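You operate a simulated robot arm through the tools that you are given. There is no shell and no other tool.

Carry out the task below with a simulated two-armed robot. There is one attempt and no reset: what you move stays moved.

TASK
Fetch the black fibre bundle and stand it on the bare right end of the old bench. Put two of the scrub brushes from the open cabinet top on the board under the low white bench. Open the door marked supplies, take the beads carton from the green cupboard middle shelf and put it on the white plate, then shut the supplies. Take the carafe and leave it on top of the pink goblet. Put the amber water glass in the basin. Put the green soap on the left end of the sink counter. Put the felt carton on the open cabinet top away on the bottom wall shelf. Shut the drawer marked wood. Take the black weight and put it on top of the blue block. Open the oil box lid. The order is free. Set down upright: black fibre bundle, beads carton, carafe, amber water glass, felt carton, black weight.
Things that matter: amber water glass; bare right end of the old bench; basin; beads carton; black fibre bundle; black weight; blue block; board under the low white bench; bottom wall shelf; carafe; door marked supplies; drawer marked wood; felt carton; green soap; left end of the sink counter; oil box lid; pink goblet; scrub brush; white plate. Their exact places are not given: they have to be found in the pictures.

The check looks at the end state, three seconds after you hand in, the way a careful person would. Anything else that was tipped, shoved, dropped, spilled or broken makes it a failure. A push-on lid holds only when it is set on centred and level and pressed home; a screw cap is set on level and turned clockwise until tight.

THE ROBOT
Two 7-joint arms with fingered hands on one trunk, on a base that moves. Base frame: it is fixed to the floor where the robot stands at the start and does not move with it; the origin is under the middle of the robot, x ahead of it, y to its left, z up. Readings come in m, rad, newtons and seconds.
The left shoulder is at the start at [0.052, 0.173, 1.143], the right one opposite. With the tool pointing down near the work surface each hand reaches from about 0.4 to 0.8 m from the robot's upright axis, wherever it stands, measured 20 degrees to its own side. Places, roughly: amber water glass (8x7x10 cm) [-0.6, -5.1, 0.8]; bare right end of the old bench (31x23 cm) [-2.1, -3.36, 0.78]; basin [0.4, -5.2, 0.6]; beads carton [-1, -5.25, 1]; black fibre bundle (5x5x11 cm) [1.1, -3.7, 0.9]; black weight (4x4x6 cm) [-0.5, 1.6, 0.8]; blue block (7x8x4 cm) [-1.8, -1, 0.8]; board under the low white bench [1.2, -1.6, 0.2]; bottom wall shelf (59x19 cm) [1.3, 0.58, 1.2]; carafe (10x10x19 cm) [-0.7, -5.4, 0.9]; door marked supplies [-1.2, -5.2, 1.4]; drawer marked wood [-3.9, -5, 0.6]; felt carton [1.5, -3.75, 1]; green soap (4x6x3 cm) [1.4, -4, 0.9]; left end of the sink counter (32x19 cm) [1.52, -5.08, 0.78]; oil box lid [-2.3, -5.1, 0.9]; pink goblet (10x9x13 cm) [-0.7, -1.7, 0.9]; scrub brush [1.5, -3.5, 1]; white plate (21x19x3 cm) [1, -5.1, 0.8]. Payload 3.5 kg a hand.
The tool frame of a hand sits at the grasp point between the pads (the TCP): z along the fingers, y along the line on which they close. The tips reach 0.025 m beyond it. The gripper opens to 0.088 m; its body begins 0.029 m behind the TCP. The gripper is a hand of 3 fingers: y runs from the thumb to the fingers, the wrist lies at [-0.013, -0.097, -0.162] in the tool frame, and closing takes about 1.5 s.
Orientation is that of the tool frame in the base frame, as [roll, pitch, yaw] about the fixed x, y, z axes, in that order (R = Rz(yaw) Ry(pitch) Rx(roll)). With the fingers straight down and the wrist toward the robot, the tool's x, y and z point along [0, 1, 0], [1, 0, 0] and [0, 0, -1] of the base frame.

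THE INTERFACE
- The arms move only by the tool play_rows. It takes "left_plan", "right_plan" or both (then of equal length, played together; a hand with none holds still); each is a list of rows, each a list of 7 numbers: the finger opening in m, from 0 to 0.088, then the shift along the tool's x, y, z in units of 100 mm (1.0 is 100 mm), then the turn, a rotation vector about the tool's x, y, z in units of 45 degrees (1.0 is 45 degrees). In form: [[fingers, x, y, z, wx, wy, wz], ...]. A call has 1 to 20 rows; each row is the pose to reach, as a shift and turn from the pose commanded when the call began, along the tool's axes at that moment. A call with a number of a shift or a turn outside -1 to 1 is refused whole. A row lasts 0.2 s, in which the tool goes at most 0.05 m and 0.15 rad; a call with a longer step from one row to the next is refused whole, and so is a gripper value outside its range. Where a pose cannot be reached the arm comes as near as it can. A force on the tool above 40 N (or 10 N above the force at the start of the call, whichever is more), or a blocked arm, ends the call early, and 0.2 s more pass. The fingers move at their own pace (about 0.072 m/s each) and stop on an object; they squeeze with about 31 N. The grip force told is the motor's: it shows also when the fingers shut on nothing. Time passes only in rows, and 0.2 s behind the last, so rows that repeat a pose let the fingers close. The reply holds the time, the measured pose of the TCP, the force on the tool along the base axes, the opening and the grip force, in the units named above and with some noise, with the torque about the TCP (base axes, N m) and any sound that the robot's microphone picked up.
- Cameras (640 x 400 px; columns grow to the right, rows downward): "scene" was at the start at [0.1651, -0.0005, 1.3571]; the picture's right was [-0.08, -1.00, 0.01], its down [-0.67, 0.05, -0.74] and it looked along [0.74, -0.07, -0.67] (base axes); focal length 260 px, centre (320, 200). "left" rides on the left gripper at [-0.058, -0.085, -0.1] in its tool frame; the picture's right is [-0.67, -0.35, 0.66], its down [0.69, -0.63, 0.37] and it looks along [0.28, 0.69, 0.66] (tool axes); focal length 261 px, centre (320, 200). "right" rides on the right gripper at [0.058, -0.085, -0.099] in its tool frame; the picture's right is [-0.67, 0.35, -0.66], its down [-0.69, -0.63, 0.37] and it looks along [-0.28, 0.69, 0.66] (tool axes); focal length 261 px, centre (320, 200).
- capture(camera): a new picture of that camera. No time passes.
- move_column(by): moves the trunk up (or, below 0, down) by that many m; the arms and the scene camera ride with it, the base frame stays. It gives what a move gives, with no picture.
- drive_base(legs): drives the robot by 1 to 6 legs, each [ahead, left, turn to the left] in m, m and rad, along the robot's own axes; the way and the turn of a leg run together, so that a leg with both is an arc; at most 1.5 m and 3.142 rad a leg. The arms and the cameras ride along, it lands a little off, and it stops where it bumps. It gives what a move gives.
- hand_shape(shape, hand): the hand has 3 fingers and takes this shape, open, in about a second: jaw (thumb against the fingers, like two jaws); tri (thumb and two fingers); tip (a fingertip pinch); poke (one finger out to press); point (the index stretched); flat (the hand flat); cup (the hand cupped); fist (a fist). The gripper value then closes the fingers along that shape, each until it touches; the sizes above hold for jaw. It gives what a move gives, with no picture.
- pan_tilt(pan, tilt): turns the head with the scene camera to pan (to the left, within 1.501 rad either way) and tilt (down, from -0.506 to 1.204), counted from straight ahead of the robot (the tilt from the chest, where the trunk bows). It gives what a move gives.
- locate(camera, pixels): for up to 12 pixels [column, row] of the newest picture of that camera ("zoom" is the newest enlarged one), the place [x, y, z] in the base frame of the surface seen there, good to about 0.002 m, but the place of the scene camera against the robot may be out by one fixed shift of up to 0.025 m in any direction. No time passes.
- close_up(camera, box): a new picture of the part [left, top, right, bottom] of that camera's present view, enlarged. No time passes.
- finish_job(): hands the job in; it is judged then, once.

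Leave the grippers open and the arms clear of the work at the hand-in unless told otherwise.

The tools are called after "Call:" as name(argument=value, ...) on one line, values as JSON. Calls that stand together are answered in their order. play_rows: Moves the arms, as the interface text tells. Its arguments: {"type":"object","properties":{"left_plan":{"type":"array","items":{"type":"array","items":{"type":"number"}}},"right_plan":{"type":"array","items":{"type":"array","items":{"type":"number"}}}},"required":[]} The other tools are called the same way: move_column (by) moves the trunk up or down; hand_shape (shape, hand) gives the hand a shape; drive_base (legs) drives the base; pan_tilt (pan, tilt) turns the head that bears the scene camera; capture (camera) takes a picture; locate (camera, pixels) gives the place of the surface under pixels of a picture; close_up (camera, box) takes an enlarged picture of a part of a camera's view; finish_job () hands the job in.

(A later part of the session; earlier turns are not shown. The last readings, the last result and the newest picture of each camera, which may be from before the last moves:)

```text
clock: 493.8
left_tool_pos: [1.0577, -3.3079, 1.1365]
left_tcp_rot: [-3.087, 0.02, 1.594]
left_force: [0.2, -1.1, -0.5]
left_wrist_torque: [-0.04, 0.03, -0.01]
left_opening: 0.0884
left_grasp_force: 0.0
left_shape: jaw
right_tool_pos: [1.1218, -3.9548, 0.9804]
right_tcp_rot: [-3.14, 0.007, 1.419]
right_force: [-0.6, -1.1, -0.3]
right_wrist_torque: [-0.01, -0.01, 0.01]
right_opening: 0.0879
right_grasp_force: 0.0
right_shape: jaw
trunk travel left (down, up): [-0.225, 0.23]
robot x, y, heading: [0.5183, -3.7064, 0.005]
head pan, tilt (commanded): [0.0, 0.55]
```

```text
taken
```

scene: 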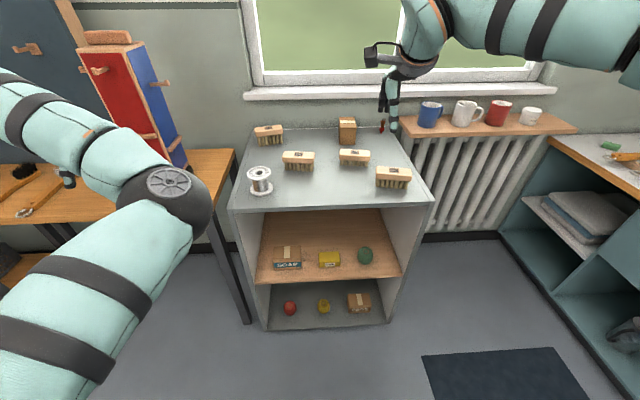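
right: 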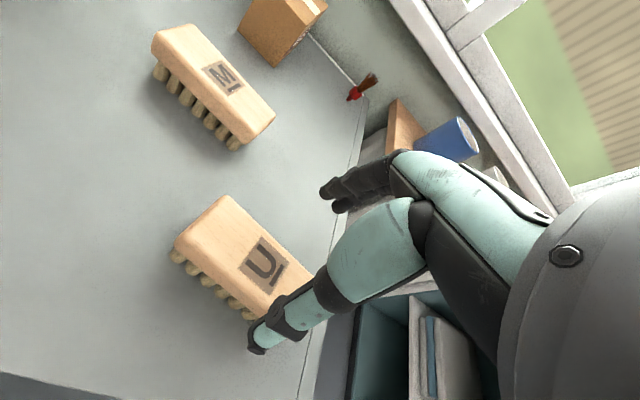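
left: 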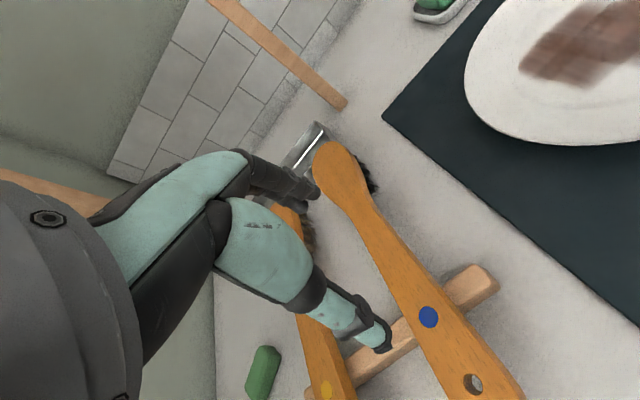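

Call:
locate(camera="right", pixels=[[224, 200], [262, 262], [178, 240], [310, 275], [225, 280], [260, 345], [328, 192]])

Call:
play_rows(right_plan=[[0.088, 0, 0, 0.3, 0, 0, 0], [0.088, 0, 0, 0.6, 0, 0, 0], [0.088, 0, 0, 0.82, 0, 0, 0], [0.088, 0, 0, 0.82, 0, 0, 0], [0.0, 0, 0, 0.82, 0, 0, 0], [0.0, 0, 0, 0.82, 0, 0, 0], [0.0, 0, 0, 0.82, 0, 0, 0], [0.0, 0, 0, 0.82, 0, 0, 0], [0.0, 0, 0, 0.82, 0, 0, 0]])

Call:
capture(camera="right")

```text
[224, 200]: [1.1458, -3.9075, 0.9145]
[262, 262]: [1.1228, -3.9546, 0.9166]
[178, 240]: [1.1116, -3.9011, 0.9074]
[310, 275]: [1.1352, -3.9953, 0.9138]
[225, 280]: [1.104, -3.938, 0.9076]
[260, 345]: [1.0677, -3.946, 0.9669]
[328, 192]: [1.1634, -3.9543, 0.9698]
```

```text
clock: 495.8
left_tool_pos: [1.0594, -3.307, 1.1356]
left_tcp_rot: [-3.087, 0.021, 1.595]
left_force: [-0.1, -0.5, -0.3]
left_wrist_torque: [0.0, -0.01, 0.01]
left_opening: 0.0881
left_grasp_force: 0.0
left_shape: jaw
right_tool_pos: [1.1223, -3.9545, 0.8975]
right_tcp_rot: [-3.14, 0.007, 1.42]
right_force: [0.6, 0.7, -1.1]
right_wrist_torque: [0.02, -0.02, 0.04]
right_opening: 0.033
right_grasp_force: 30.8
right_shape: jaw
trunk travel left (down, up): [-0.225, 0.23]
robot x, y, heading: [0.5188, -3.7049, 0.003]
head pan, tilt (commanded): [0.0, 0.55]
```

```text
taken
```

right: 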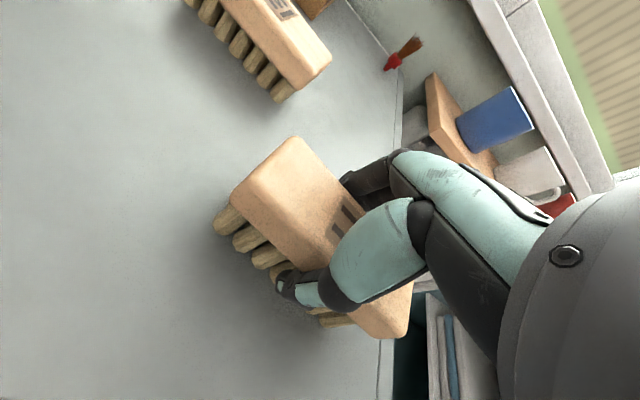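

Brush U is gripped. I'll lift it and retreat, then drive north to the low bench.

Call:
play_rows(right_plan=[[0, 0, 0, -0.3, 0, 0, 0], [0, 0, 0, -0.6, 0, 0, 0], [0, 0, 0, -1.0, 0, 0, 0]])

Call:
play_rows(right_plan=[[0, 0.1, -0.2, -0.3, 0, 0, -0.1], [0, 0.2, -0.4, -0.5, 0, 0, -0.2], [0, 0.3, -0.6, -0.7, 0, 0, -0.2]])

Call:
drive_base(legs=[[-0.25, 0, 0], [0, 1.2, 0], [0, 0.85, 0]])

Call:
pan_tilt(pan=0, tilt=0.8)

Call:
capture(camera="scene")

```text
clock: 496.6
left_tool_pos: [1.0586, -3.3064, 1.1365]
left_tcp_rot: [-3.086, 0.02, 1.594]
left_force: [-0.9, 0.0, -0.5]
left_wrist_torque: [0.0, -0.02, 0.03]
left_opening: 0.0879
left_grasp_force: 0.1
left_shape: jaw
right_tool_pos: [1.1214, -3.9518, 0.9973]
right_tcp_rot: [-3.14, 0.007, 1.418]
right_force: [-0.1, -0.2, -0.7]
right_wrist_torque: [-0.01, 0.02, 0.03]
right_opening: 0.0327
right_grasp_force: 30.7
right_shape: jaw
trunk travel left (down, up): [-0.225, 0.23]
robot x, y, heading: [0.5205, -3.7073, 0.002]
head pan, tilt (commanded): [0.0, 0.55]
```

```text
clock: 497.4
left_tool_pos: [1.0587, -3.307, 1.1356]
left_tcp_rot: [-3.085, 0.022, 1.595]
left_force: [-0.4, 0.8, 0.3]
left_wrist_torque: [0.0, -0.02, 0.04]
left_opening: 0.088
left_grasp_force: 0.0
left_shape: jaw
right_tool_pos: [1.0654, -3.912, 1.0688]
right_tcp_rot: [-3.141, 0.008, 1.575]
right_force: [0.3, -0.7, -0.3]
right_wrist_torque: [-0.03, 0.0, -0.01]
right_opening: 0.0329
right_grasp_force: 30.6
right_shape: jaw
trunk travel left (down, up): [-0.225, 0.23]
robot x, y, heading: [0.5193, -3.7034, 0.0]
head pan, tilt (commanded): [0.0, 0.55]
```

```text
clock: 509.1
left_tool_pos: [0.7947, -1.2605, 1.1362]
left_tcp_rot: [-3.088, 0.021, 1.59]
left_force: [0.2, -0.4, 0.1]
left_wrist_torque: [-0.02, 0.02, 0.02]
left_opening: 0.0879
left_grasp_force: 0.1
left_shape: jaw
right_tool_pos: [0.7982, -1.866, 1.0672]
right_tcp_rot: [-3.138, 0.007, 1.571]
right_force: [0.3, 0.5, -1.1]
right_wrist_torque: [-0.03, 0.04, -0.01]
right_opening: 0.0327
right_grasp_force: 30.7
right_shape: jaw
trunk travel left (down, up): [-0.225, 0.23]
robot x, y, heading: [0.2573, -1.6564, -0.006]
head pan, tilt (commanded): [0.0, 0.55]
```

```text
clock: 509.8
left_tool_pos: [0.7945, -1.2604, 1.1363]
left_tcp_rot: [-3.086, 0.021, 1.59]
left_force: [-0.5, 0.3, 0.5]
left_wrist_torque: [-0.03, -0.01, 0.04]
left_opening: 0.0878
left_grasp_force: 0.2
left_shape: jaw
right_tool_pos: [0.798, -1.8655, 1.0673]
right_tcp_rot: [-3.139, 0.007, 1.571]
right_force: [0.1, 0.0, -1.9]
right_wrist_torque: [0.0, -0.03, 0.01]
right_opening: 0.0324
right_grasp_force: 30.6
right_shape: jaw
trunk travel left (down, up): [-0.225, 0.23]
robot x, y, heading: [0.2527, -1.6574, -0.005]
head pan, tilt (commanded): [0.0, 0.799]
```

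```text
taken
```

scene: 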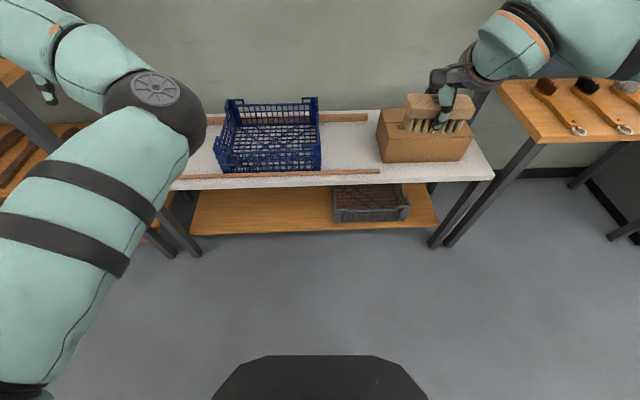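

Next I lower the trunk fully and bring the brush down in front of the bench. First a small base shift.

Call:
drive_base(legs=[[0.05, 0.2, 0]])

Call:
move_column(by=-0.22)

Call:
play_rows(right_plan=[[0, 0, 0, 0.4, 0, 0, 0], [0, 0, 0, 0.8, 0, 0, 0], [0, 0, 0, 1.0, 0, 0, 0]])

Call:
play_rows(right_plan=[[0, 0, 0, 0.4, 0, 0, 0], [0, 0, 0, 0.8, 0, 0, 0], [0, 0, 0, 1.0, 0, 0, 0]])

Call:
play_rows(right_plan=[[0, 0, 0, 0.4, 0, 0, 0], [0, 0, 0, 0.8, 0, 0, 0], [0, 0, 0, 1.0, 0, 0, 0]])

Call:
capture(camera="right")

```text
clock: 511.4
left_tool_pos: [0.8441, -1.0588, 1.1363]
left_tcp_rot: [-3.086, 0.02, 1.591]
left_force: [-0.1, -0.3, 0.0]
left_wrist_torque: [0.01, -0.01, 0.0]
left_opening: 0.0878
left_grasp_force: 0.0
left_shape: jaw
right_tool_pos: [0.8485, -1.6648, 1.0676]
right_tcp_rot: [-3.137, 0.007, 1.572]
right_force: [0.2, -0.2, -0.7]
right_wrist_torque: [-0.03, -0.02, 0.0]
right_opening: 0.0329
right_grasp_force: 31.2
right_shape: jaw
trunk travel left (down, up): [-0.225, 0.23]
robot x, y, heading: [0.3034, -1.4544, -0.005]
head pan, tilt (commanded): [0.0, 0.799]
```

```text
clock: 513.8
left_tool_pos: [0.841, -1.0531, 0.914]
left_tcp_rot: [-3.081, 0.02, 1.61]
left_force: [0.8, 0.3, 0.3]
left_wrist_torque: [0.02, 0.0, -0.02]
left_opening: 0.0877
left_grasp_force: 0.1
left_shape: jaw
right_tool_pos: [0.8488, -1.664, 0.8478]
right_tcp_rot: [-3.14, 0.007, 1.573]
right_force: [-1.1, 0.5, -1.6]
right_wrist_torque: [-0.03, 0.0, 0.0]
right_opening: 0.0325
right_grasp_force: 31.3
right_shape: jaw
trunk travel left (down, up): [-0.005, 0.45]
robot x, y, heading: [0.3037, -1.4578, -0.003]
head pan, tilt (commanded): [0.0, 0.799]
```

```text
clock: 514.6
left_tool_pos: [0.8413, -1.0524, 0.914]
left_tcp_rot: [-3.085, 0.024, 1.606]
left_force: [-0.1, 0.0, 0.1]
left_wrist_torque: [0.01, 0.01, -0.02]
left_opening: 0.0878
left_grasp_force: 0.1
left_shape: jaw
right_tool_pos: [0.8487, -1.6641, 0.7451]
right_tcp_rot: [-3.137, 0.009, 1.575]
right_force: [0.2, 0.4, -1.7]
right_wrist_torque: [0.01, -0.01, 0.02]
right_opening: 0.0327
right_grasp_force: 30.5
right_shape: jaw
trunk travel left (down, up): [-0.005, 0.45]
robot x, y, heading: [0.3073, -1.4529, -0.005]
head pan, tilt (commanded): [0.0, 0.799]
```

```text
clock: 515.4
left_tool_pos: [0.8399, -1.0526, 0.9155]
left_tcp_rot: [-3.086, 0.027, 1.605]
left_force: [0.0, 0.8, -0.5]
left_wrist_torque: [0.0, 0.01, -0.01]
left_opening: 0.0878
left_grasp_force: 0.0
left_shape: jaw
right_tool_pos: [0.8477, -1.6621, 0.6466]
right_tcp_rot: [-3.138, 0.006, 1.573]
right_force: [-0.2, 0.2, -1.2]
right_wrist_torque: [-0.01, -0.01, -0.05]
right_opening: 0.0324
right_grasp_force: 30.8
right_shape: jaw
trunk travel left (down, up): [-0.005, 0.45]
robot x, y, heading: [0.3072, -1.4567, 0.002]
head pan, tilt (commanded): [0.0, 0.799]
```

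```text
clock: 516.2
left_tool_pos: [0.8416, -1.0531, 0.916]
left_tcp_rot: [-3.087, 0.029, 1.606]
left_force: [-1.3, -0.1, -0.8]
left_wrist_torque: [0.0, 0.03, 0.0]
left_opening: 0.0882
left_grasp_force: 0.1
left_shape: jaw
right_tool_pos: [0.8524, -1.6681, 0.6274]
right_tcp_rot: [-3.135, 0.008, 1.572]
right_force: [-0.9, -0.5, -1.1]
right_wrist_torque: [-0.02, 0.0, 0.01]
right_opening: 0.0326
right_grasp_force: 30.8
right_shape: jaw
right hand out of reach, approached as far as the arm can: row 1, 2, 3
trunk travel left (down, up): [-0.005, 0.45]
robot x, y, heading: [0.3039, -1.4528, -0.004]
head pan, tilt (commanded): [0.0, 0.799]
```

```text
taken
```

right: 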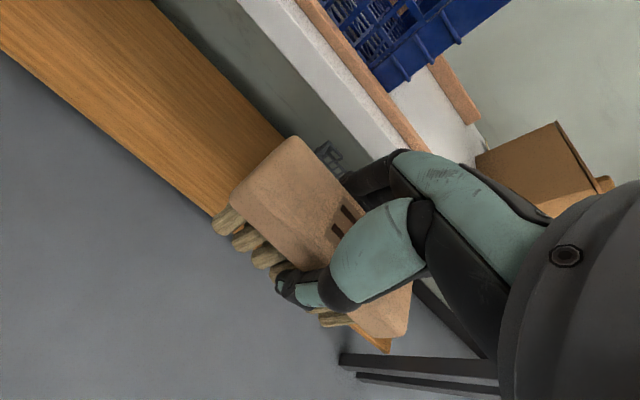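

The arm can't go lower with this wrist yaw. I'll test whether turning the hand about the vertical (wrist to the outside) allows a lower reach.

Call:
play_rows(right_plan=[[0, 0, 0, -0.1, 0, 0, -0.15], [0, 0, 0, -0.1, 0, 0, -0.3], [0, 0, 0, -0.1, 0, 0, -0.45], [0, 0, 0, -0.1, 0, 0, -0.6], [0, 0, 0, -0.1, 0, 0, -0.75], [0, 0, 0, -0.1, 0, 0, -0.9]])

Call:
play_rows(right_plan=[[0, 0, 0, 0.3, 0, 0, 0], [0, 0, 0, 0.6, 0, 0, 0], [0, 0, 0, 0.9, 0, 0, 0]])

```text
clock: 517.6
left_tool_pos: [0.8422, -1.0526, 0.9165]
left_tcp_rot: [-3.087, 0.027, 1.606]
left_force: [0.7, 0.3, -0.4]
left_wrist_torque: [-0.01, 0.01, 0.03]
left_opening: 0.0881
left_grasp_force: 0.1
left_shape: jaw
right_tool_pos: [0.8525, -1.6694, 0.6366]
right_tcp_rot: [-3.137, 0.003, 2.28]
right_force: [-0.3, -0.4, -1.7]
right_wrist_torque: [0.01, -0.01, 0.0]
right_opening: 0.0322
right_grasp_force: 31.0
right_shape: jaw
trunk travel left (down, up): [-0.005, 0.45]
robot x, y, heading: [0.3046, -1.457, -0.001]
head pan, tilt (commanded): [0.0, 0.799]
```

```text
clock: 518.4
left_tool_pos: [0.8409, -1.0528, 0.9154]
left_tcp_rot: [-3.086, 0.024, 1.605]
left_force: [0.1, 1.5, -0.7]
left_wrist_torque: [0.02, 0.0, -0.02]
left_opening: 0.0881
left_grasp_force: 0.1
left_shape: jaw
right_tool_pos: [0.8514, -1.6716, 0.548]
right_tcp_rot: [-3.134, 0.001, 2.279]
right_force: [-0.3, 0.0, -0.5]
right_wrist_torque: [-0.01, 0.04, -0.01]
right_opening: 0.0324
right_grasp_force: 31.2
right_shape: jaw
trunk travel left (down, up): [-0.005, 0.45]
robot x, y, heading: [0.3046, -1.4552, -0.002]
head pan, tilt (commanded): [0.0, 0.799]
```

That helps: z=0.548 reached easily. I'll continue downward.

Call:
play_rows(right_plan=[[0, 0, 0, 0.35, 0, 0, 0], [0, 0, 0, 0.7, 0, 0, 0], [0, 0, 0, 1.0, 0, 0, 0]])

Call:
play_rows(right_plan=[[0, 0, 0, 0.35, 0, 0, 0], [0, 0, 0, 0.7, 0, 0, 0], [0, 0, 0, 1.0, 0, 0, 0]])

Call:
capture(camera="scene")

Call:
capture(camera="right")

```text
clock: 519.2
left_tool_pos: [0.842, -1.0528, 0.9157]
left_tcp_rot: [-3.087, 0.023, 1.607]
left_force: [-0.3, -0.1, 0.7]
left_wrist_torque: [0.01, 0.0, 0.02]
left_opening: 0.088
left_grasp_force: 0.1
left_shape: jaw
right_tool_pos: [0.8518, -1.6722, 0.4481]
right_tcp_rot: [-3.134, 0.003, 2.276]
right_force: [-0.2, 0.4, -1.3]
right_wrist_torque: [0.0, 0.01, 0.0]
right_opening: 0.0327
right_grasp_force: 31.3
right_shape: jaw
trunk travel left (down, up): [-0.005, 0.45]
robot x, y, heading: [0.3023, -1.4553, -0.002]
head pan, tilt (commanded): [0.0, 0.799]
```

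```text
clock: 520.0
left_tool_pos: [0.8418, -1.0522, 0.9163]
left_tcp_rot: [-3.088, 0.026, 1.605]
left_force: [0.2, -0.1, -0.8]
left_wrist_torque: [0.01, -0.01, -0.02]
left_opening: 0.0876
left_grasp_force: 0.0
left_shape: jaw
right_tool_pos: [0.8511, -1.6696, 0.3494]
right_tcp_rot: [-3.134, 0.003, 2.279]
right_force: [0.0, 0.5, -0.7]
right_wrist_torque: [-0.01, 0.0, 0.0]
right_opening: 0.0325
right_grasp_force: 31.1
right_shape: jaw
trunk travel left (down, up): [-0.005, 0.45]
robot x, y, heading: [0.3063, -1.4544, -0.002]
head pan, tilt (commanded): [0.0, 0.799]
```

```text
taken
```

scene: 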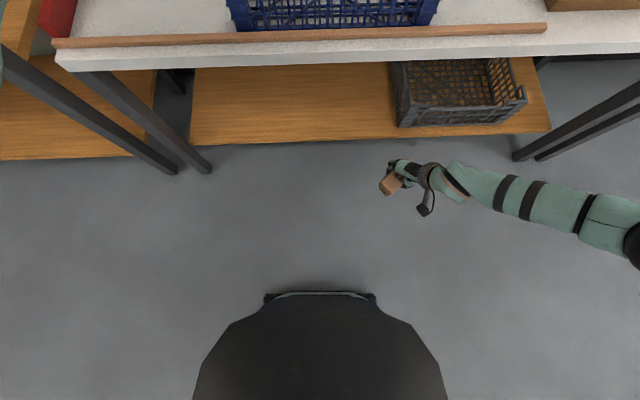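

```text
taken
```

right: 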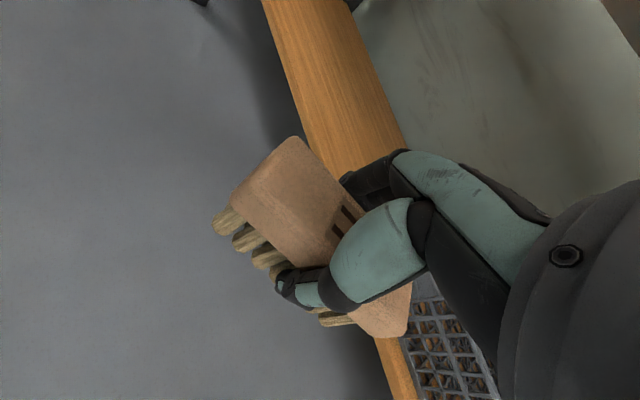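

Now the brush is low enough (z 0.35). I see the free board left of the dark crate. I'll locate the target area.

Call:
locate(camera="scene", pixels=[[300, 137], [300, 110], [350, 100], [250, 100], [300, 75], [398, 115], [395, 80], [300, 55], [200, 140], [392, 183], [320, 300], [300, 47]])

Call:
locate(camera="right", pixels=[[320, 120], [290, 60], [350, 110], [300, 20], [375, 120], [395, 390], [410, 330], [380, 90]])

```text
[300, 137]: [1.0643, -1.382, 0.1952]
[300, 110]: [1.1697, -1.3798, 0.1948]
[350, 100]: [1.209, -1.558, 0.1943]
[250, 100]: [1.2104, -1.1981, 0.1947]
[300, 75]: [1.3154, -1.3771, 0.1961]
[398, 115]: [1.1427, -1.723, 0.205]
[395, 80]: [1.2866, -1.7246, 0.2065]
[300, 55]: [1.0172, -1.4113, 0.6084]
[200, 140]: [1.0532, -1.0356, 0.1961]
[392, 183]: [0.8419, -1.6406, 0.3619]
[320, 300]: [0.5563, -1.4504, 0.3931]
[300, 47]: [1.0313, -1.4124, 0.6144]
```

```text
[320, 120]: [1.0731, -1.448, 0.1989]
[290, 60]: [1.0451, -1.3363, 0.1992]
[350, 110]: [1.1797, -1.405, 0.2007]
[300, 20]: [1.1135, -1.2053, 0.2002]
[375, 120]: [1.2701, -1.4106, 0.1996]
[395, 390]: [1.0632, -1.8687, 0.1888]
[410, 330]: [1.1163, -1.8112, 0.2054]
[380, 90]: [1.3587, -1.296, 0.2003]
```

I'll check where my right forearm and elbow are relative to the bench edge before moving under it.

Call:
locate(camera="scene", pixels=[[450, 180], [500, 192], [550, 205], [600, 220], [632, 245], [425, 205], [430, 175]])

```text
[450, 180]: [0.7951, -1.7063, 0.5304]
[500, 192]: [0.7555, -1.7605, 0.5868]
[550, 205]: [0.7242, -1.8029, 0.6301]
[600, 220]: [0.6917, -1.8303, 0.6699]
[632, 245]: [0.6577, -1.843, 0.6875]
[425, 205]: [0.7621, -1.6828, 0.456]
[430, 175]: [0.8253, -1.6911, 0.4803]
```

If I go lower first, the forearm will pass under the bench edge with margin. I'll lower to z≈0.262, then roll forward.

Call:
play_rows(right_plan=[[0, 0, 0, 0.3, 0, 0, 0], [0, 0, 0, 0.6, 0, 0, 0], [0, 0, 0, 0.87, 0, 0, 0], [0, 0, 0, 0.87, 0, 0, 0]])

Call:
capture(camera="scene")

Call:
locate(camera="scene", pixels=[[440, 200], [480, 205], [530, 210], [580, 225], [625, 245], [400, 195]])

```text
clock: 521.0
left_tool_pos: [0.8416, -1.0529, 0.916]
left_tcp_rot: [-3.089, 0.026, 1.606]
left_force: [-0.8, 0.6, 0.3]
left_wrist_torque: [-0.02, -0.01, 0.03]
left_opening: 0.0883
left_grasp_force: 0.0
left_shape: jaw
right_tool_pos: [0.8506, -1.6718, 0.2599]
right_tcp_rot: [-3.134, 0.004, 2.279]
right_force: [-0.1, 0.2, -0.5]
right_wrist_torque: [0.03, 0.01, -0.02]
right_opening: 0.0321
right_grasp_force: 31.2
right_shape: jaw
trunk travel left (down, up): [-0.005, 0.45]
robot x, y, heading: [0.3056, -1.4533, -0.0]
head pan, tilt (commanded): [0.0, 0.799]
```

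```text
taken
```

scene: 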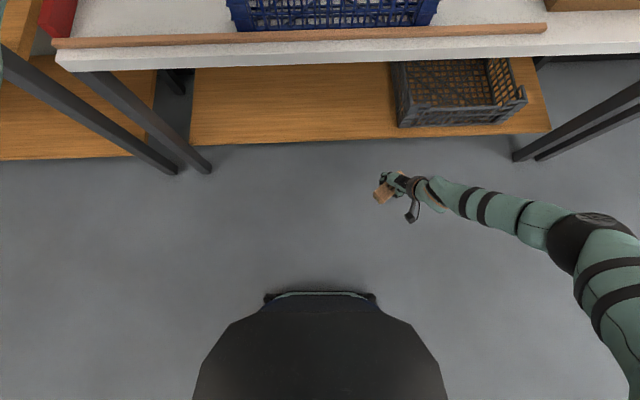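

```text
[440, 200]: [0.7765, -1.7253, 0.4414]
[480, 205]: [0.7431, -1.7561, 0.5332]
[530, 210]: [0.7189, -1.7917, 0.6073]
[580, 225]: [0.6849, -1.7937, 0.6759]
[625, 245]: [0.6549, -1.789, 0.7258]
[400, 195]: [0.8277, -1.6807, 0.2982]
```

At TCP x≈1.115 the forearm still clears the bench edge. I'll roll forward 26 cm and 7 cm left.

Call:
drive_base(legs=[[0.15, 0.07, 0], [0.11, 0, 0]])

Call:
capture(camera="right")

Call:
capture(camera="scene")

```text
clock: 523.2
left_tool_pos: [1.0998, -0.9831, 0.9151]
left_tcp_rot: [-3.089, 0.026, 1.608]
left_force: [0.5, -0.5, 0.0]
left_wrist_torque: [0.0, -0.02, -0.02]
left_opening: 0.088
left_grasp_force: 0.0
left_shape: jaw
right_tool_pos: [1.1079, -1.6009, 0.2599]
right_tcp_rot: [-3.132, 0.002, 2.28]
right_force: [0.6, -0.1, -0.5]
right_wrist_torque: [0.0, -0.01, 0.01]
right_opening: 0.0324
right_grasp_force: 31.3
right_shape: jaw
trunk travel left (down, up): [-0.005, 0.45]
robot x, y, heading: [0.5594, -1.3884, 0.004]
head pan, tilt (commanded): [0.0, 0.799]
```

```text
taken
```

right: 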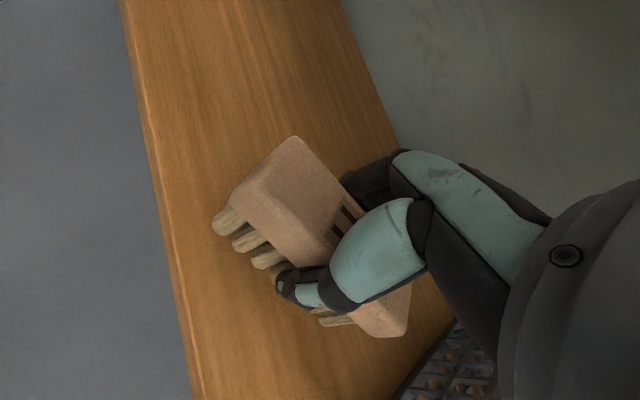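

```text
taken
```

scene: 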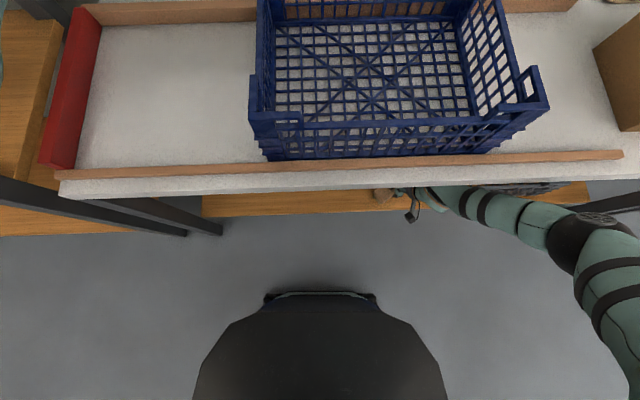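

The brush is over the board. Lowering the last 2 cm.

Call:
play_rows(right_plan=[[0, 0, 0, 0.1, 0, 0, 0], [0, 0, 0, 0.18, 0, 0, 0], [0, 0, 0, 0.21, 0, 0, 0], [0, 0, 0, 0.225, 0, 0, 0], [0, 0, 0, 0.235, 0, 0, 0]])

```text
clock: 524.4
left_tool_pos: [1.0983, -0.9824, 0.9158]
left_tcp_rot: [-3.09, 0.027, 1.608]
left_force: [-0.3, -0.5, 0.6]
left_wrist_torque: [0.0, 0.04, -0.04]
left_opening: 0.088
left_grasp_force: 0.1
left_shape: jaw
right_tool_pos: [1.1082, -1.6023, 0.2383]
right_tcp_rot: [-3.136, 0.005, 2.279]
right_force: [-1.6, -0.4, 5.8]
right_wrist_torque: [0.03, -0.04, 0.01]
right_opening: 0.0324
right_grasp_force: 31.1
right_shape: jaw
trunk travel left (down, up): [-0.005, 0.45]
robot x, y, heading: [0.5679, -1.3856, 0.0]
head pan, tilt (commanded): [0.0, 0.799]
```

Contact. I'll open the fingers, rise 6 cm, and back out.

Call:
play_rows(right_plan=[[0.06, 0, 0, 0, 0, 0, 0], [0.07, 0, 0, 0, 0, 0, 0], [0.07, 0, 0, 0, 0, 0, 0], [0.07, 0, 0, -0.2, 0, 0, 0], [0.07, 0, 0, -0.4, 0, 0, 0], [0.07, 0, 0, -0.6, 0, 0, 0]])

Call:
capture(camera="right")

```text
clock: 525.8
left_tool_pos: [1.0985, -0.9832, 0.9156]
left_tcp_rot: [-3.089, 0.029, 1.61]
left_force: [0.1, -0.2, -0.4]
left_wrist_torque: [-0.03, -0.01, 0.02]
left_opening: 0.0882
left_grasp_force: 0.1
left_shape: jaw
right_tool_pos: [1.1081, -1.6007, 0.2966]
right_tcp_rot: [-3.134, 0.004, 2.28]
right_force: [-0.8, 0.1, -0.6]
right_wrist_torque: [0.01, -0.02, 0.01]
right_opening: 0.0697
right_grasp_force: 0.0
right_shape: jaw
trunk travel left (down, up): [-0.005, 0.45]
robot x, y, heading: [0.5579, -1.3843, 0.0]
head pan, tilt (commanded): [0.0, 0.799]
```

```text
taken
```

right: 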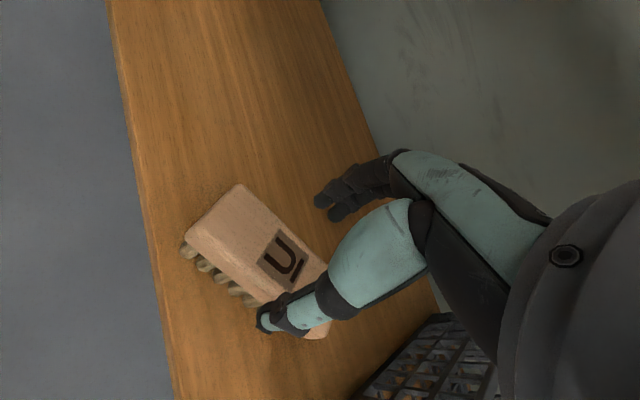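

The first brush lies on the board. I'll back out, raise the trunk and the arm, and go for the second brush.

Call:
drive_base(legs=[[-0.32, 0, 0]])

Call:
move_column(by=0.22)

Call:
play_rows(right_plan=[[0.088, 0, 0, -0.4, 0, 0, 0.1], [0.088, 0, 0, -0.8, 0, 0, 0.2], [0.088, 0, 0, -1.0, 0, 0, 0.3]])

Call:
play_rows(right_plan=[[0.088, 0, 0, -0.4, 0, 0, 0.1], [0.088, 0, 0, -0.8, 0, 0, 0.2], [0.088, 0, 0, -1.0, 0, 0, 0.3]])

Call:
play_rows(right_plan=[[0.088, 0, 0, -0.4, 0, 0, 0.1], [0.088, 0, 0, -0.8, 0, 0, 0.2], [0.088, 0, 0, -1.0, 0, 0, 0.3]])

Call:
play_rows(right_plan=[[0.088, 0, 0, -0.4, 0, 0, 0], [0.088, 0, 0, -0.8, 0, 0, 0], [0.088, 0, 0, -1.0, 0, 0, 0]])

Call:
capture(camera="scene")

```text
clock: 527.9
left_tool_pos: [0.7851, -0.9825, 0.9166]
left_tcp_rot: [-3.091, 0.025, 1.607]
left_force: [-0.1, -0.9, 0.1]
left_wrist_torque: [-0.01, -0.01, 0.01]
left_opening: 0.088
left_grasp_force: 0.1
left_shape: jaw
right_tool_pos: [0.7954, -1.6028, 0.2971]
right_tcp_rot: [-3.133, 0.004, 2.278]
right_force: [-0.4, 0.3, -0.4]
right_wrist_torque: [-0.03, 0.01, -0.04]
right_opening: 0.0694
right_grasp_force: 0.1
right_shape: jaw
trunk travel left (down, up): [-0.005, 0.45]
robot x, y, heading: [0.2429, -1.3846, -0.005]
head pan, tilt (commanded): [0.0, 0.799]
```

```text
clock: 530.2
left_tool_pos: [0.7856, -0.9831, 1.1344]
left_tcp_rot: [-3.089, 0.027, 1.608]
left_force: [-0.4, 0.3, 0.8]
left_wrist_torque: [0.01, 0.0, -0.01]
left_opening: 0.088
left_grasp_force: 0.1
left_shape: jaw
right_tool_pos: [0.8326, -1.6013, 0.5964]
right_tcp_rot: [3.048, 0.089, 2.272]
right_force: [-0.1, -0.1, -0.2]
right_wrist_torque: [0.0, -0.01, -0.02]
right_opening: 0.0699
right_grasp_force: 0.0
right_shape: jaw
trunk travel left (down, up): [-0.225, 0.23]
robot x, y, heading: [0.2487, -1.3838, 0.0]
head pan, tilt (commanded): [0.0, 0.799]
```

```text
clock: 531.0
left_tool_pos: [0.7864, -0.9827, 1.1362]
left_tcp_rot: [-3.089, 0.029, 1.606]
left_force: [0.2, -1.3, -1.3]
left_wrist_torque: [0.0, 0.0, 0.0]
left_opening: 0.0877
left_grasp_force: 0.0
left_shape: jaw
right_tool_pos: [0.8206, -1.6016, 0.6951]
right_tcp_rot: [3.028, 0.068, 2.038]
right_force: [0.5, -0.2, -0.4]
right_wrist_torque: [0.01, 0.0, -0.03]
right_opening: 0.0874
right_grasp_force: 0.1
right_shape: jaw
trunk travel left (down, up): [-0.225, 0.23]
robot x, y, heading: [0.2465, -1.3882, -0.001]
head pan, tilt (commanded): [0.0, 0.799]
```

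```text
clock: 531.8
left_tool_pos: [0.785, -0.9848, 1.1362]
left_tcp_rot: [-3.089, 0.025, 1.606]
left_force: [0.8, 0.3, 0.4]
left_wrist_torque: [0.03, -0.01, 0.0]
left_opening: 0.0879
left_grasp_force: 0.1
left_shape: jaw
right_tool_pos: [0.8008, -1.6356, 0.794]
right_tcp_rot: [3.017, 0.036, 1.803]
right_force: [0.9, -0.5, 0.3]
right_wrist_torque: [0.05, 0.0, 0.02]
right_opening: 0.0877
right_grasp_force: 0.1
right_shape: jaw
right hand out of reach, approached as far as the arm can: row 3
trunk travel left (down, up): [-0.225, 0.23]
robot x, y, heading: [0.2483, -1.3864, -0.002]
head pan, tilt (commanded): [0.0, 0.799]
```

```text
clock: 532.6
left_tool_pos: [0.7851, -0.9828, 1.1353]
left_tcp_rot: [-3.089, 0.028, 1.608]
left_force: [-0.8, 0.0, -0.8]
left_wrist_torque: [0.0, -0.01, 0.0]
left_opening: 0.0879
left_grasp_force: 0.0
left_shape: jaw
right_tool_pos: [0.7861, -1.6331, 0.8925]
right_tcp_rot: [3.012, 0.006, 1.565]
right_force: [-0.7, 0.2, -0.2]
right_wrist_torque: [-0.01, 0.01, 0.0]
right_opening: 0.0872
right_grasp_force: 0.1
right_shape: jaw
right hand out of reach, approached as far as the arm can: row 1
trunk travel left (down, up): [-0.225, 0.23]
robot x, y, heading: [0.2504, -1.3887, -0.002]
head pan, tilt (commanded): [0.0, 0.799]
```

```text
clock: 533.4
left_tool_pos: [0.7857, -0.9839, 1.1361]
left_tcp_rot: [-3.088, 0.026, 1.607]
left_force: [-1.0, -0.5, 0.2]
left_wrist_torque: [0.0, -0.04, -0.01]
left_opening: 0.0881
left_grasp_force: 0.1
left_shape: jaw
right_tool_pos: [0.7753, -1.6342, 0.9912]
right_tcp_rot: [3.013, 0.007, 1.57]
right_force: [0.3, -0.5, -0.1]
right_wrist_torque: [0.0, 0.01, 0.03]
right_opening: 0.0876
right_grasp_force: 0.0
right_shape: jaw
trunk travel left (down, up): [-0.225, 0.23]
robot x, y, heading: [0.2477, -1.3861, -0.006]
head pan, tilt (commanded): [0.0, 0.799]
```

```text
taken
```

scene: 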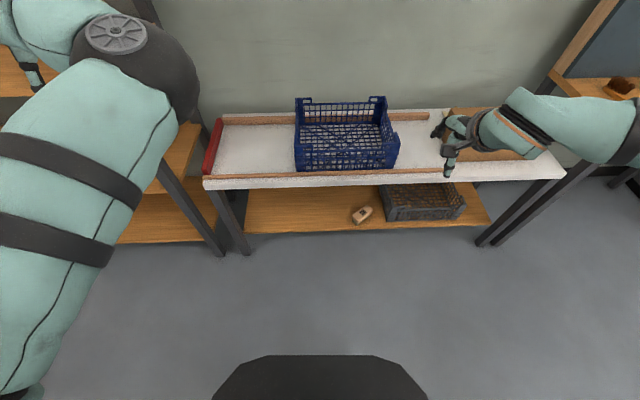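

The first brush is visible on the board at (360,213). I'll level the right hand and drive back to the cabinet for the second.

Call:
play_rows(right_plan=[[0.088, 0, 0.1, -0.3, 0.08, 0, 0], [0.088, 0, 0.3, -0.6, 0.163, 0, 0], [0.088, 0, 0.5, -0.8, 0.163, 0, 0]])

Call:
drive_base(legs=[[0, -1.2, 0], [0, -1.17, 0], [0.27, 0, 0]])

Call:
pan_tilt(pan=0, tilt=0.6)

Call:
capture(camera="right")

Call:
capture(camera="scene")

```text
clock: 534.2
left_tool_pos: [0.7858, -0.9824, 1.1366]
left_tcp_rot: [-3.088, 0.028, 1.606]
left_force: [-0.2, 0.0, -0.6]
left_wrist_torque: [0.02, 0.02, 0.0]
left_opening: 0.0881
left_grasp_force: 0.2
left_shape: jaw
right_tool_pos: [0.8156, -1.6315, 1.0778]
right_tcp_rot: [3.141, 0.007, 1.568]
right_force: [0.1, -0.1, 0.1]
right_wrist_torque: [0.01, -0.04, 0.01]
right_opening: 0.0877
right_grasp_force: 0.0
right_shape: jaw
trunk travel left (down, up): [-0.225, 0.23]
robot x, y, heading: [0.2501, -1.3868, -0.004]
head pan, tilt (commanded): [0.0, 0.799]
```

```text
clock: 547.5
left_tool_pos: [1.0313, -3.3881, 1.1366]
left_tcp_rot: [-3.087, 0.027, 1.604]
left_force: [0.0, 0.1, 0.4]
left_wrist_torque: [-0.01, 0.0, -0.01]
left_opening: 0.088
left_grasp_force: 0.0
left_shape: jaw
right_tool_pos: [1.0586, -4.0376, 1.0775]
right_tcp_rot: [3.14, 0.008, 1.565]
right_force: [0.2, 0.1, -0.1]
right_wrist_torque: [0.01, 0.0, 0.02]
right_opening: 0.0876
right_grasp_force: 0.1
right_shape: jaw
trunk travel left (down, up): [-0.225, 0.23]
robot x, y, heading: [0.4937, -3.7871, -0.006]
head pan, tilt (commanded): [0.0, 0.799]
```

```text
clock: 548.2
left_tool_pos: [1.0322, -3.3888, 1.1367]
left_tcp_rot: [-3.089, 0.024, 1.604]
left_force: [-0.4, 0.3, -0.3]
left_wrist_torque: [0.02, 0.02, 0.02]
left_opening: 0.0879
left_grasp_force: 0.2
left_shape: jaw
right_tool_pos: [1.0593, -4.0359, 1.0776]
right_tcp_rot: [3.14, 0.007, 1.566]
right_force: [-1.5, 0.0, -0.7]
right_wrist_torque: [0.0, 0.03, -0.01]
right_opening: 0.0877
right_grasp_force: 0.0
right_shape: jaw
trunk travel left (down, up): [-0.225, 0.23]
robot x, y, heading: [0.4932, -3.7895, -0.003]
head pan, tilt (commanded): [0.0, 0.6]
```

```text
taken
```

right: 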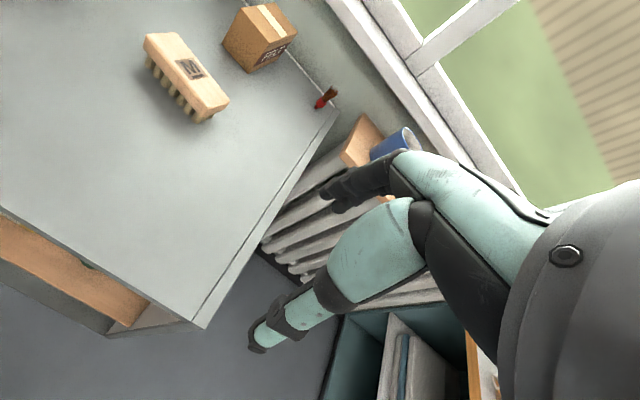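

```text
taken
```

scene: 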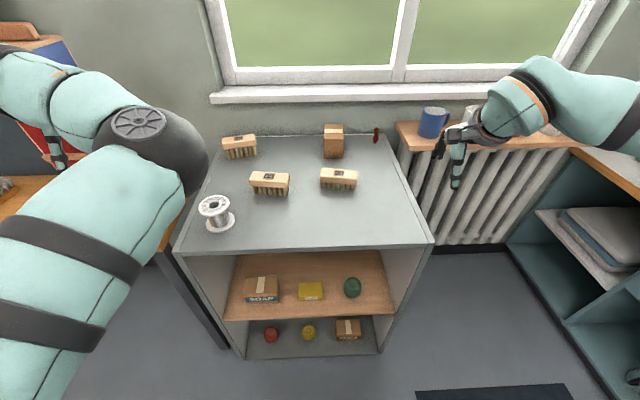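

Call:
drive_base(legs=[[0.1, 0.1, 0]])

Call:
capture(camera="right")

Call:
close_up(camera="right", box=[140, 60, 270, 180])

```text
clock: 549.6
left_tool_pos: [1.13, -3.2896, 1.1367]
left_tcp_rot: [-3.092, 0.027, 1.605]
left_force: [-0.3, -0.1, 0.6]
left_wrist_torque: [0.02, 0.0, 0.05]
left_opening: 0.088
left_grasp_force: 0.1
left_shape: jaw
right_tool_pos: [1.1569, -3.9377, 1.077]
right_tcp_rot: [3.139, 0.009, 1.565]
right_force: [0.5, 0.9, -0.2]
right_wrist_torque: [-0.06, 0.01, 0.0]
right_opening: 0.0879
right_grasp_force: 0.1
right_shape: jaw
trunk travel left (down, up): [-0.225, 0.23]
robot x, y, heading: [0.5897, -3.6892, -0.006]
head pan, tilt (commanded): [0.0, 0.6]
```

```text
taken
```

right: 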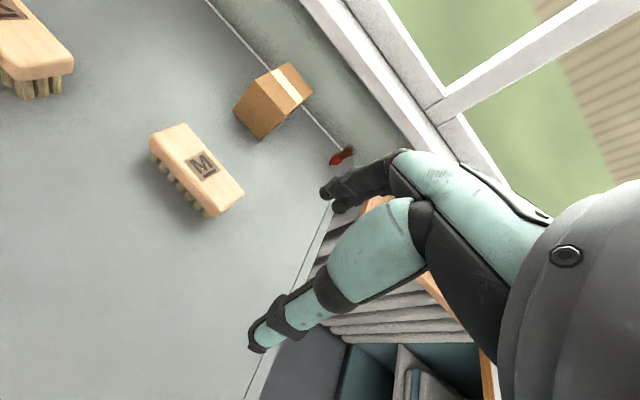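

```text
3.33 times, centred on (205, 120) of right
```

zoom: 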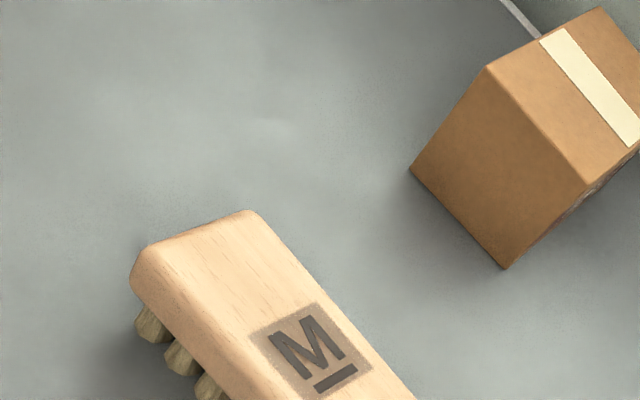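

Call:
locate(camera="right", pixels=[[183, 126], [242, 193], [213, 213], [152, 143], [200, 167], [172, 180], [288, 67], [311, 90], [262, 138], [236, 108], [285, 107]])

```text
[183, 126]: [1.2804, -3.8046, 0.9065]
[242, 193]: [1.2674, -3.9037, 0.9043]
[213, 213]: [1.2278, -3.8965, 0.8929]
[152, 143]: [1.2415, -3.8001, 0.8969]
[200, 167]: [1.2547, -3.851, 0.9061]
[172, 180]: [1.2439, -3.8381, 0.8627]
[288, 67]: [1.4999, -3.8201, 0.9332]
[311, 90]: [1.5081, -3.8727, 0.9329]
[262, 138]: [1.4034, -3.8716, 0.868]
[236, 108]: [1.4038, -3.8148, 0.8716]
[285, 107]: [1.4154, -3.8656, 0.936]
```

Brush M: centre (1.254, -3.851), top z 0.906. Moving above it.

Call:
play_rows(right_plan=[[0.088, 0.22, 0.24, 0.2, 0, 0, 0.05], [0.088, 0.44, 0.48, 0.4, 0, 0, 0.1], [0.088, 0.66, 0.73, 0.6, 0, 0, 0.149], [0.088, 0.87, 0.97, 0.8, 0, 0, 0.149], [0.088, 0.87, 0.97, 0.8, 0, 0, 0.149]])

Call:
capture(camera="right")

Call:
locate(camera="right", pixels=[[240, 230], [260, 345], [328, 192], [235, 180], [290, 250], [190, 210], [262, 285]])

```text
clock: 550.8
left_tool_pos: [1.1309, -3.2899, 1.1362]
left_tcp_rot: [-3.09, 0.026, 1.604]
left_force: [-0.6, 0.0, 0.6]
left_wrist_torque: [0.01, 0.0, 0.02]
left_opening: 0.0879
left_grasp_force: 0.1
left_shape: jaw
right_tool_pos: [1.2568, -3.8515, 0.9969]
right_tcp_rot: [3.139, 0.006, 1.448]
right_force: [-0.4, -0.3, -0.2]
right_wrist_torque: [-0.03, -0.02, 0.03]
right_opening: 0.0875
right_grasp_force: 0.0
right_shape: jaw
trunk travel left (down, up): [-0.225, 0.23]
robot x, y, heading: [0.5899, -3.6898, -0.008]
head pan, tilt (commanded): [0.0, 0.6]
```

```text
taken
```

right: 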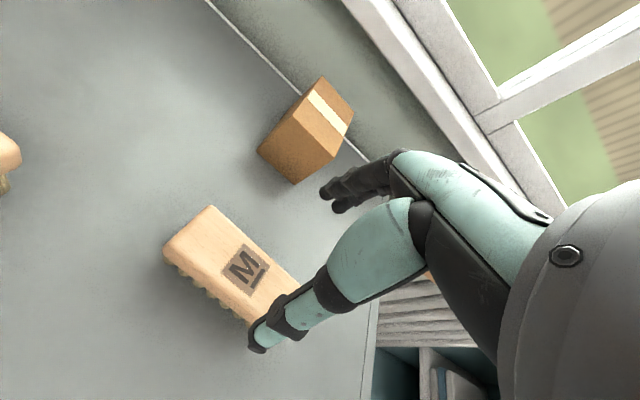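

```text
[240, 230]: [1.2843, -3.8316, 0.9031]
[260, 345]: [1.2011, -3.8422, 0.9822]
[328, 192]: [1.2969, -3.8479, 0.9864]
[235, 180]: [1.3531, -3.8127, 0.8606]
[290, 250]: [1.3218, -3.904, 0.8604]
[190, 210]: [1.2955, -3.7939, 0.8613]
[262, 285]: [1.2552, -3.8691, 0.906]
```

Call:
play_rows(right_plan=[[0.088, 0, -0.02, 0.35, 0, 0, 0], [0.088, 0, -0.02, 0.7, 0, 0, 0], [0.088, 0, -0.02, 1.0, 0, 0, 0], [0.088, 0, -0.02, 1.0, 0, 0, 0]])

Call:
play_rows(right_plan=[[0.088, 0, 0, 0.04, 0, 0, 0], [0.0, 0, 0, 0.04, 0, 0, 0], [0.0, 0, 0, 0.04, 0, 0, 0], [0.0, 0, 0, 0.04, 0, 0, 0], [0.0, 0, 0, 0.04, 0, 0, 0], [0.0, 0, 0, 0.04, 0, 0, 0]])

Call:
capture(camera="right")

```text
clock: 551.8
left_tool_pos: [1.1303, -3.2891, 1.1365]
left_tcp_rot: [-3.089, 0.025, 1.604]
left_force: [-0.1, 0.2, -0.5]
left_wrist_torque: [-0.01, 0.01, 0.01]
left_opening: 0.0881
left_grasp_force: 0.0
left_shape: jaw
right_tool_pos: [1.2549, -3.852, 0.8972]
right_tcp_rot: [3.139, 0.007, 1.449]
right_force: [0.2, 0.0, -0.7]
right_wrist_torque: [-0.01, 0.01, 0.01]
right_opening: 0.0876
right_grasp_force: 0.0
right_shape: jaw
trunk travel left (down, up): [-0.225, 0.23]
robot x, y, heading: [0.5934, -3.6895, -0.007]
head pan, tilt (commanded): [0.0, 0.6]
```

```text
clock: 553.2
left_tool_pos: [1.132, -3.2884, 1.1373]
left_tcp_rot: [-3.088, 0.026, 1.604]
left_force: [-0.5, -0.5, -0.4]
left_wrist_torque: [-0.02, -0.04, 0.0]
left_opening: 0.0881
left_grasp_force: 0.0
left_shape: jaw
right_tool_pos: [1.255, -3.8509, 0.8929]
right_tcp_rot: [3.137, 0.007, 1.449]
right_force: [0.3, 0.8, -0.1]
right_wrist_torque: [-0.06, -0.01, -0.03]
right_opening: 0.0349
right_grasp_force: 31.0
right_shape: jaw
trunk travel left (down, up): [-0.225, 0.23]
robot x, y, heading: [0.5948, -3.6912, -0.008]
head pan, tilt (commanded): [0.0, 0.6]
```

```text
taken
```

right: 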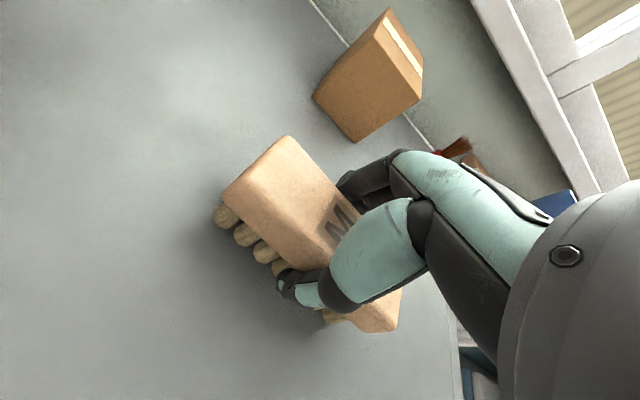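

Brush M is gripped. Lifting and driving back to the bench.

Call:
play_rows(right_plan=[[0, 0, 0, -0.3, 0, 0, 0], [0, 0, 0, -0.6, 0, 0, 0], [0, 0, 0, -1.0, 0, 0, 0]])

Call:
play_rows(right_plan=[[0, 0, -0.3, -0.2, 0, 0, -0.1], [0, 0, -0.6, -0.4, 0, 0, -0.15], [0, 0, -0.9, -0.7, 0, 0, -0.15]])

Call:
drive_base(legs=[[-0.29, 0, 0], [0, 1.2, 0], [0, 1.07, 0]])

Call:
move_column(by=-0.22)

Call:
pan_tilt(pan=0.1, tilt=0.7)

Call:
capture(camera="scene")

```text
clock: 554.0
left_tool_pos: [1.1308, -3.2878, 1.1359]
left_tcp_rot: [-3.087, 0.027, 1.603]
left_force: [-1.1, 0.2, -0.5]
left_wrist_torque: [-0.02, 0.01, -0.01]
left_opening: 0.0881
left_grasp_force: 0.0
left_shape: jaw
right_tool_pos: [1.2539, -3.8501, 0.9956]
right_tcp_rot: [3.138, 0.006, 1.45]
right_force: [0.2, -0.1, -0.8]
right_wrist_torque: [-0.01, 0.02, 0.0]
right_opening: 0.0348
right_grasp_force: 31.0
right_shape: jaw
trunk travel left (down, up): [-0.225, 0.23]
robot x, y, heading: [0.5972, -3.6883, -0.006]
head pan, tilt (commanded): [0.0, 0.6]
```

```text
clock: 554.8
left_tool_pos: [1.131, -3.287, 1.1354]
left_tcp_rot: [-3.09, 0.029, 1.604]
left_force: [-0.4, -0.2, 0.1]
left_wrist_torque: [-0.04, -0.01, 0.01]
left_opening: 0.0882
left_grasp_force: 0.0
left_shape: jaw
right_tool_pos: [1.1667, -3.8377, 1.0633]
right_tcp_rot: [3.14, 0.007, 1.566]
right_force: [-0.8, -0.2, -0.2]
right_wrist_torque: [0.0, 0.01, 0.01]
right_opening: 0.0347
right_grasp_force: 31.1
right_shape: jaw
trunk travel left (down, up): [-0.225, 0.23]
robot x, y, heading: [0.5946, -3.6894, -0.006]
head pan, tilt (commanded): [0.0, 0.6]
```

```text
clock: 567.6
left_tool_pos: [0.844, -1.0144, 1.1366]
left_tcp_rot: [-3.088, 0.028, 1.606]
left_force: [0.0, 0.1, 0.0]
left_wrist_torque: [-0.04, -0.01, -0.02]
left_opening: 0.0879
left_grasp_force: 0.1
left_shape: jaw
right_tool_pos: [0.8811, -1.5638, 1.0639]
right_tcp_rot: [3.141, 0.007, 1.567]
right_force: [-0.1, -0.2, -1.6]
right_wrist_torque: [0.03, 0.0, -0.01]
right_opening: 0.0346
right_grasp_force: 31.2
right_shape: jaw
trunk travel left (down, up): [-0.225, 0.23]
robot x, y, heading: [0.3079, -1.4191, -0.003]
head pan, tilt (commanded): [0.0, 0.6]
```

```text
clock: 569.9
left_tool_pos: [0.8409, -1.0107, 0.9159]
left_tcp_rot: [-3.087, 0.03, 1.614]
left_force: [-0.2, 0.1, 0.6]
left_wrist_torque: [-0.01, 0.0, 0.0]
left_opening: 0.0879
left_grasp_force: 0.0
left_shape: jaw
right_tool_pos: [0.8789, -1.5631, 0.8451]
right_tcp_rot: [3.138, 0.006, 1.567]
right_force: [-0.4, 1.0, -0.6]
right_wrist_torque: [0.02, 0.02, 0.01]
right_opening: 0.0344
right_grasp_force: 30.9
right_shape: jaw
trunk travel left (down, up): [-0.005, 0.45]
robot x, y, heading: [0.3081, -1.4186, -0.008]
head pan, tilt (commanded): [0.0, 0.6]
```

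```text
clock: 570.6
left_tool_pos: [0.8424, -1.0113, 0.9149]
left_tcp_rot: [-3.09, 0.032, 1.61]
left_force: [0.1, -0.3, 0.2]
left_wrist_torque: [0.05, 0.04, 0.02]
left_opening: 0.088
left_grasp_force: 0.0
left_shape: jaw
right_tool_pos: [0.8808, -1.5645, 0.8429]
right_tcp_rot: [3.139, 0.007, 1.569]
right_force: [0.7, 1.2, -1.3]
right_wrist_torque: [0.02, -0.05, 0.0]
right_opening: 0.0345
right_grasp_force: 31.3
right_shape: jaw
trunk travel left (down, up): [-0.005, 0.45]
robot x, y, heading: [0.3068, -1.4145, -0.006]
head pan, tilt (commanded): [0.099, 0.7]
```

```text
taken
```

scene: 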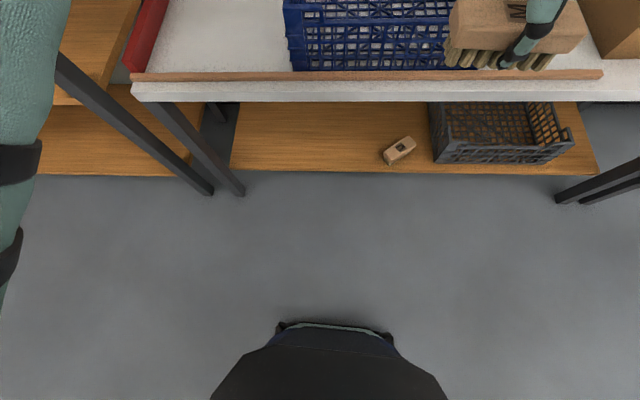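

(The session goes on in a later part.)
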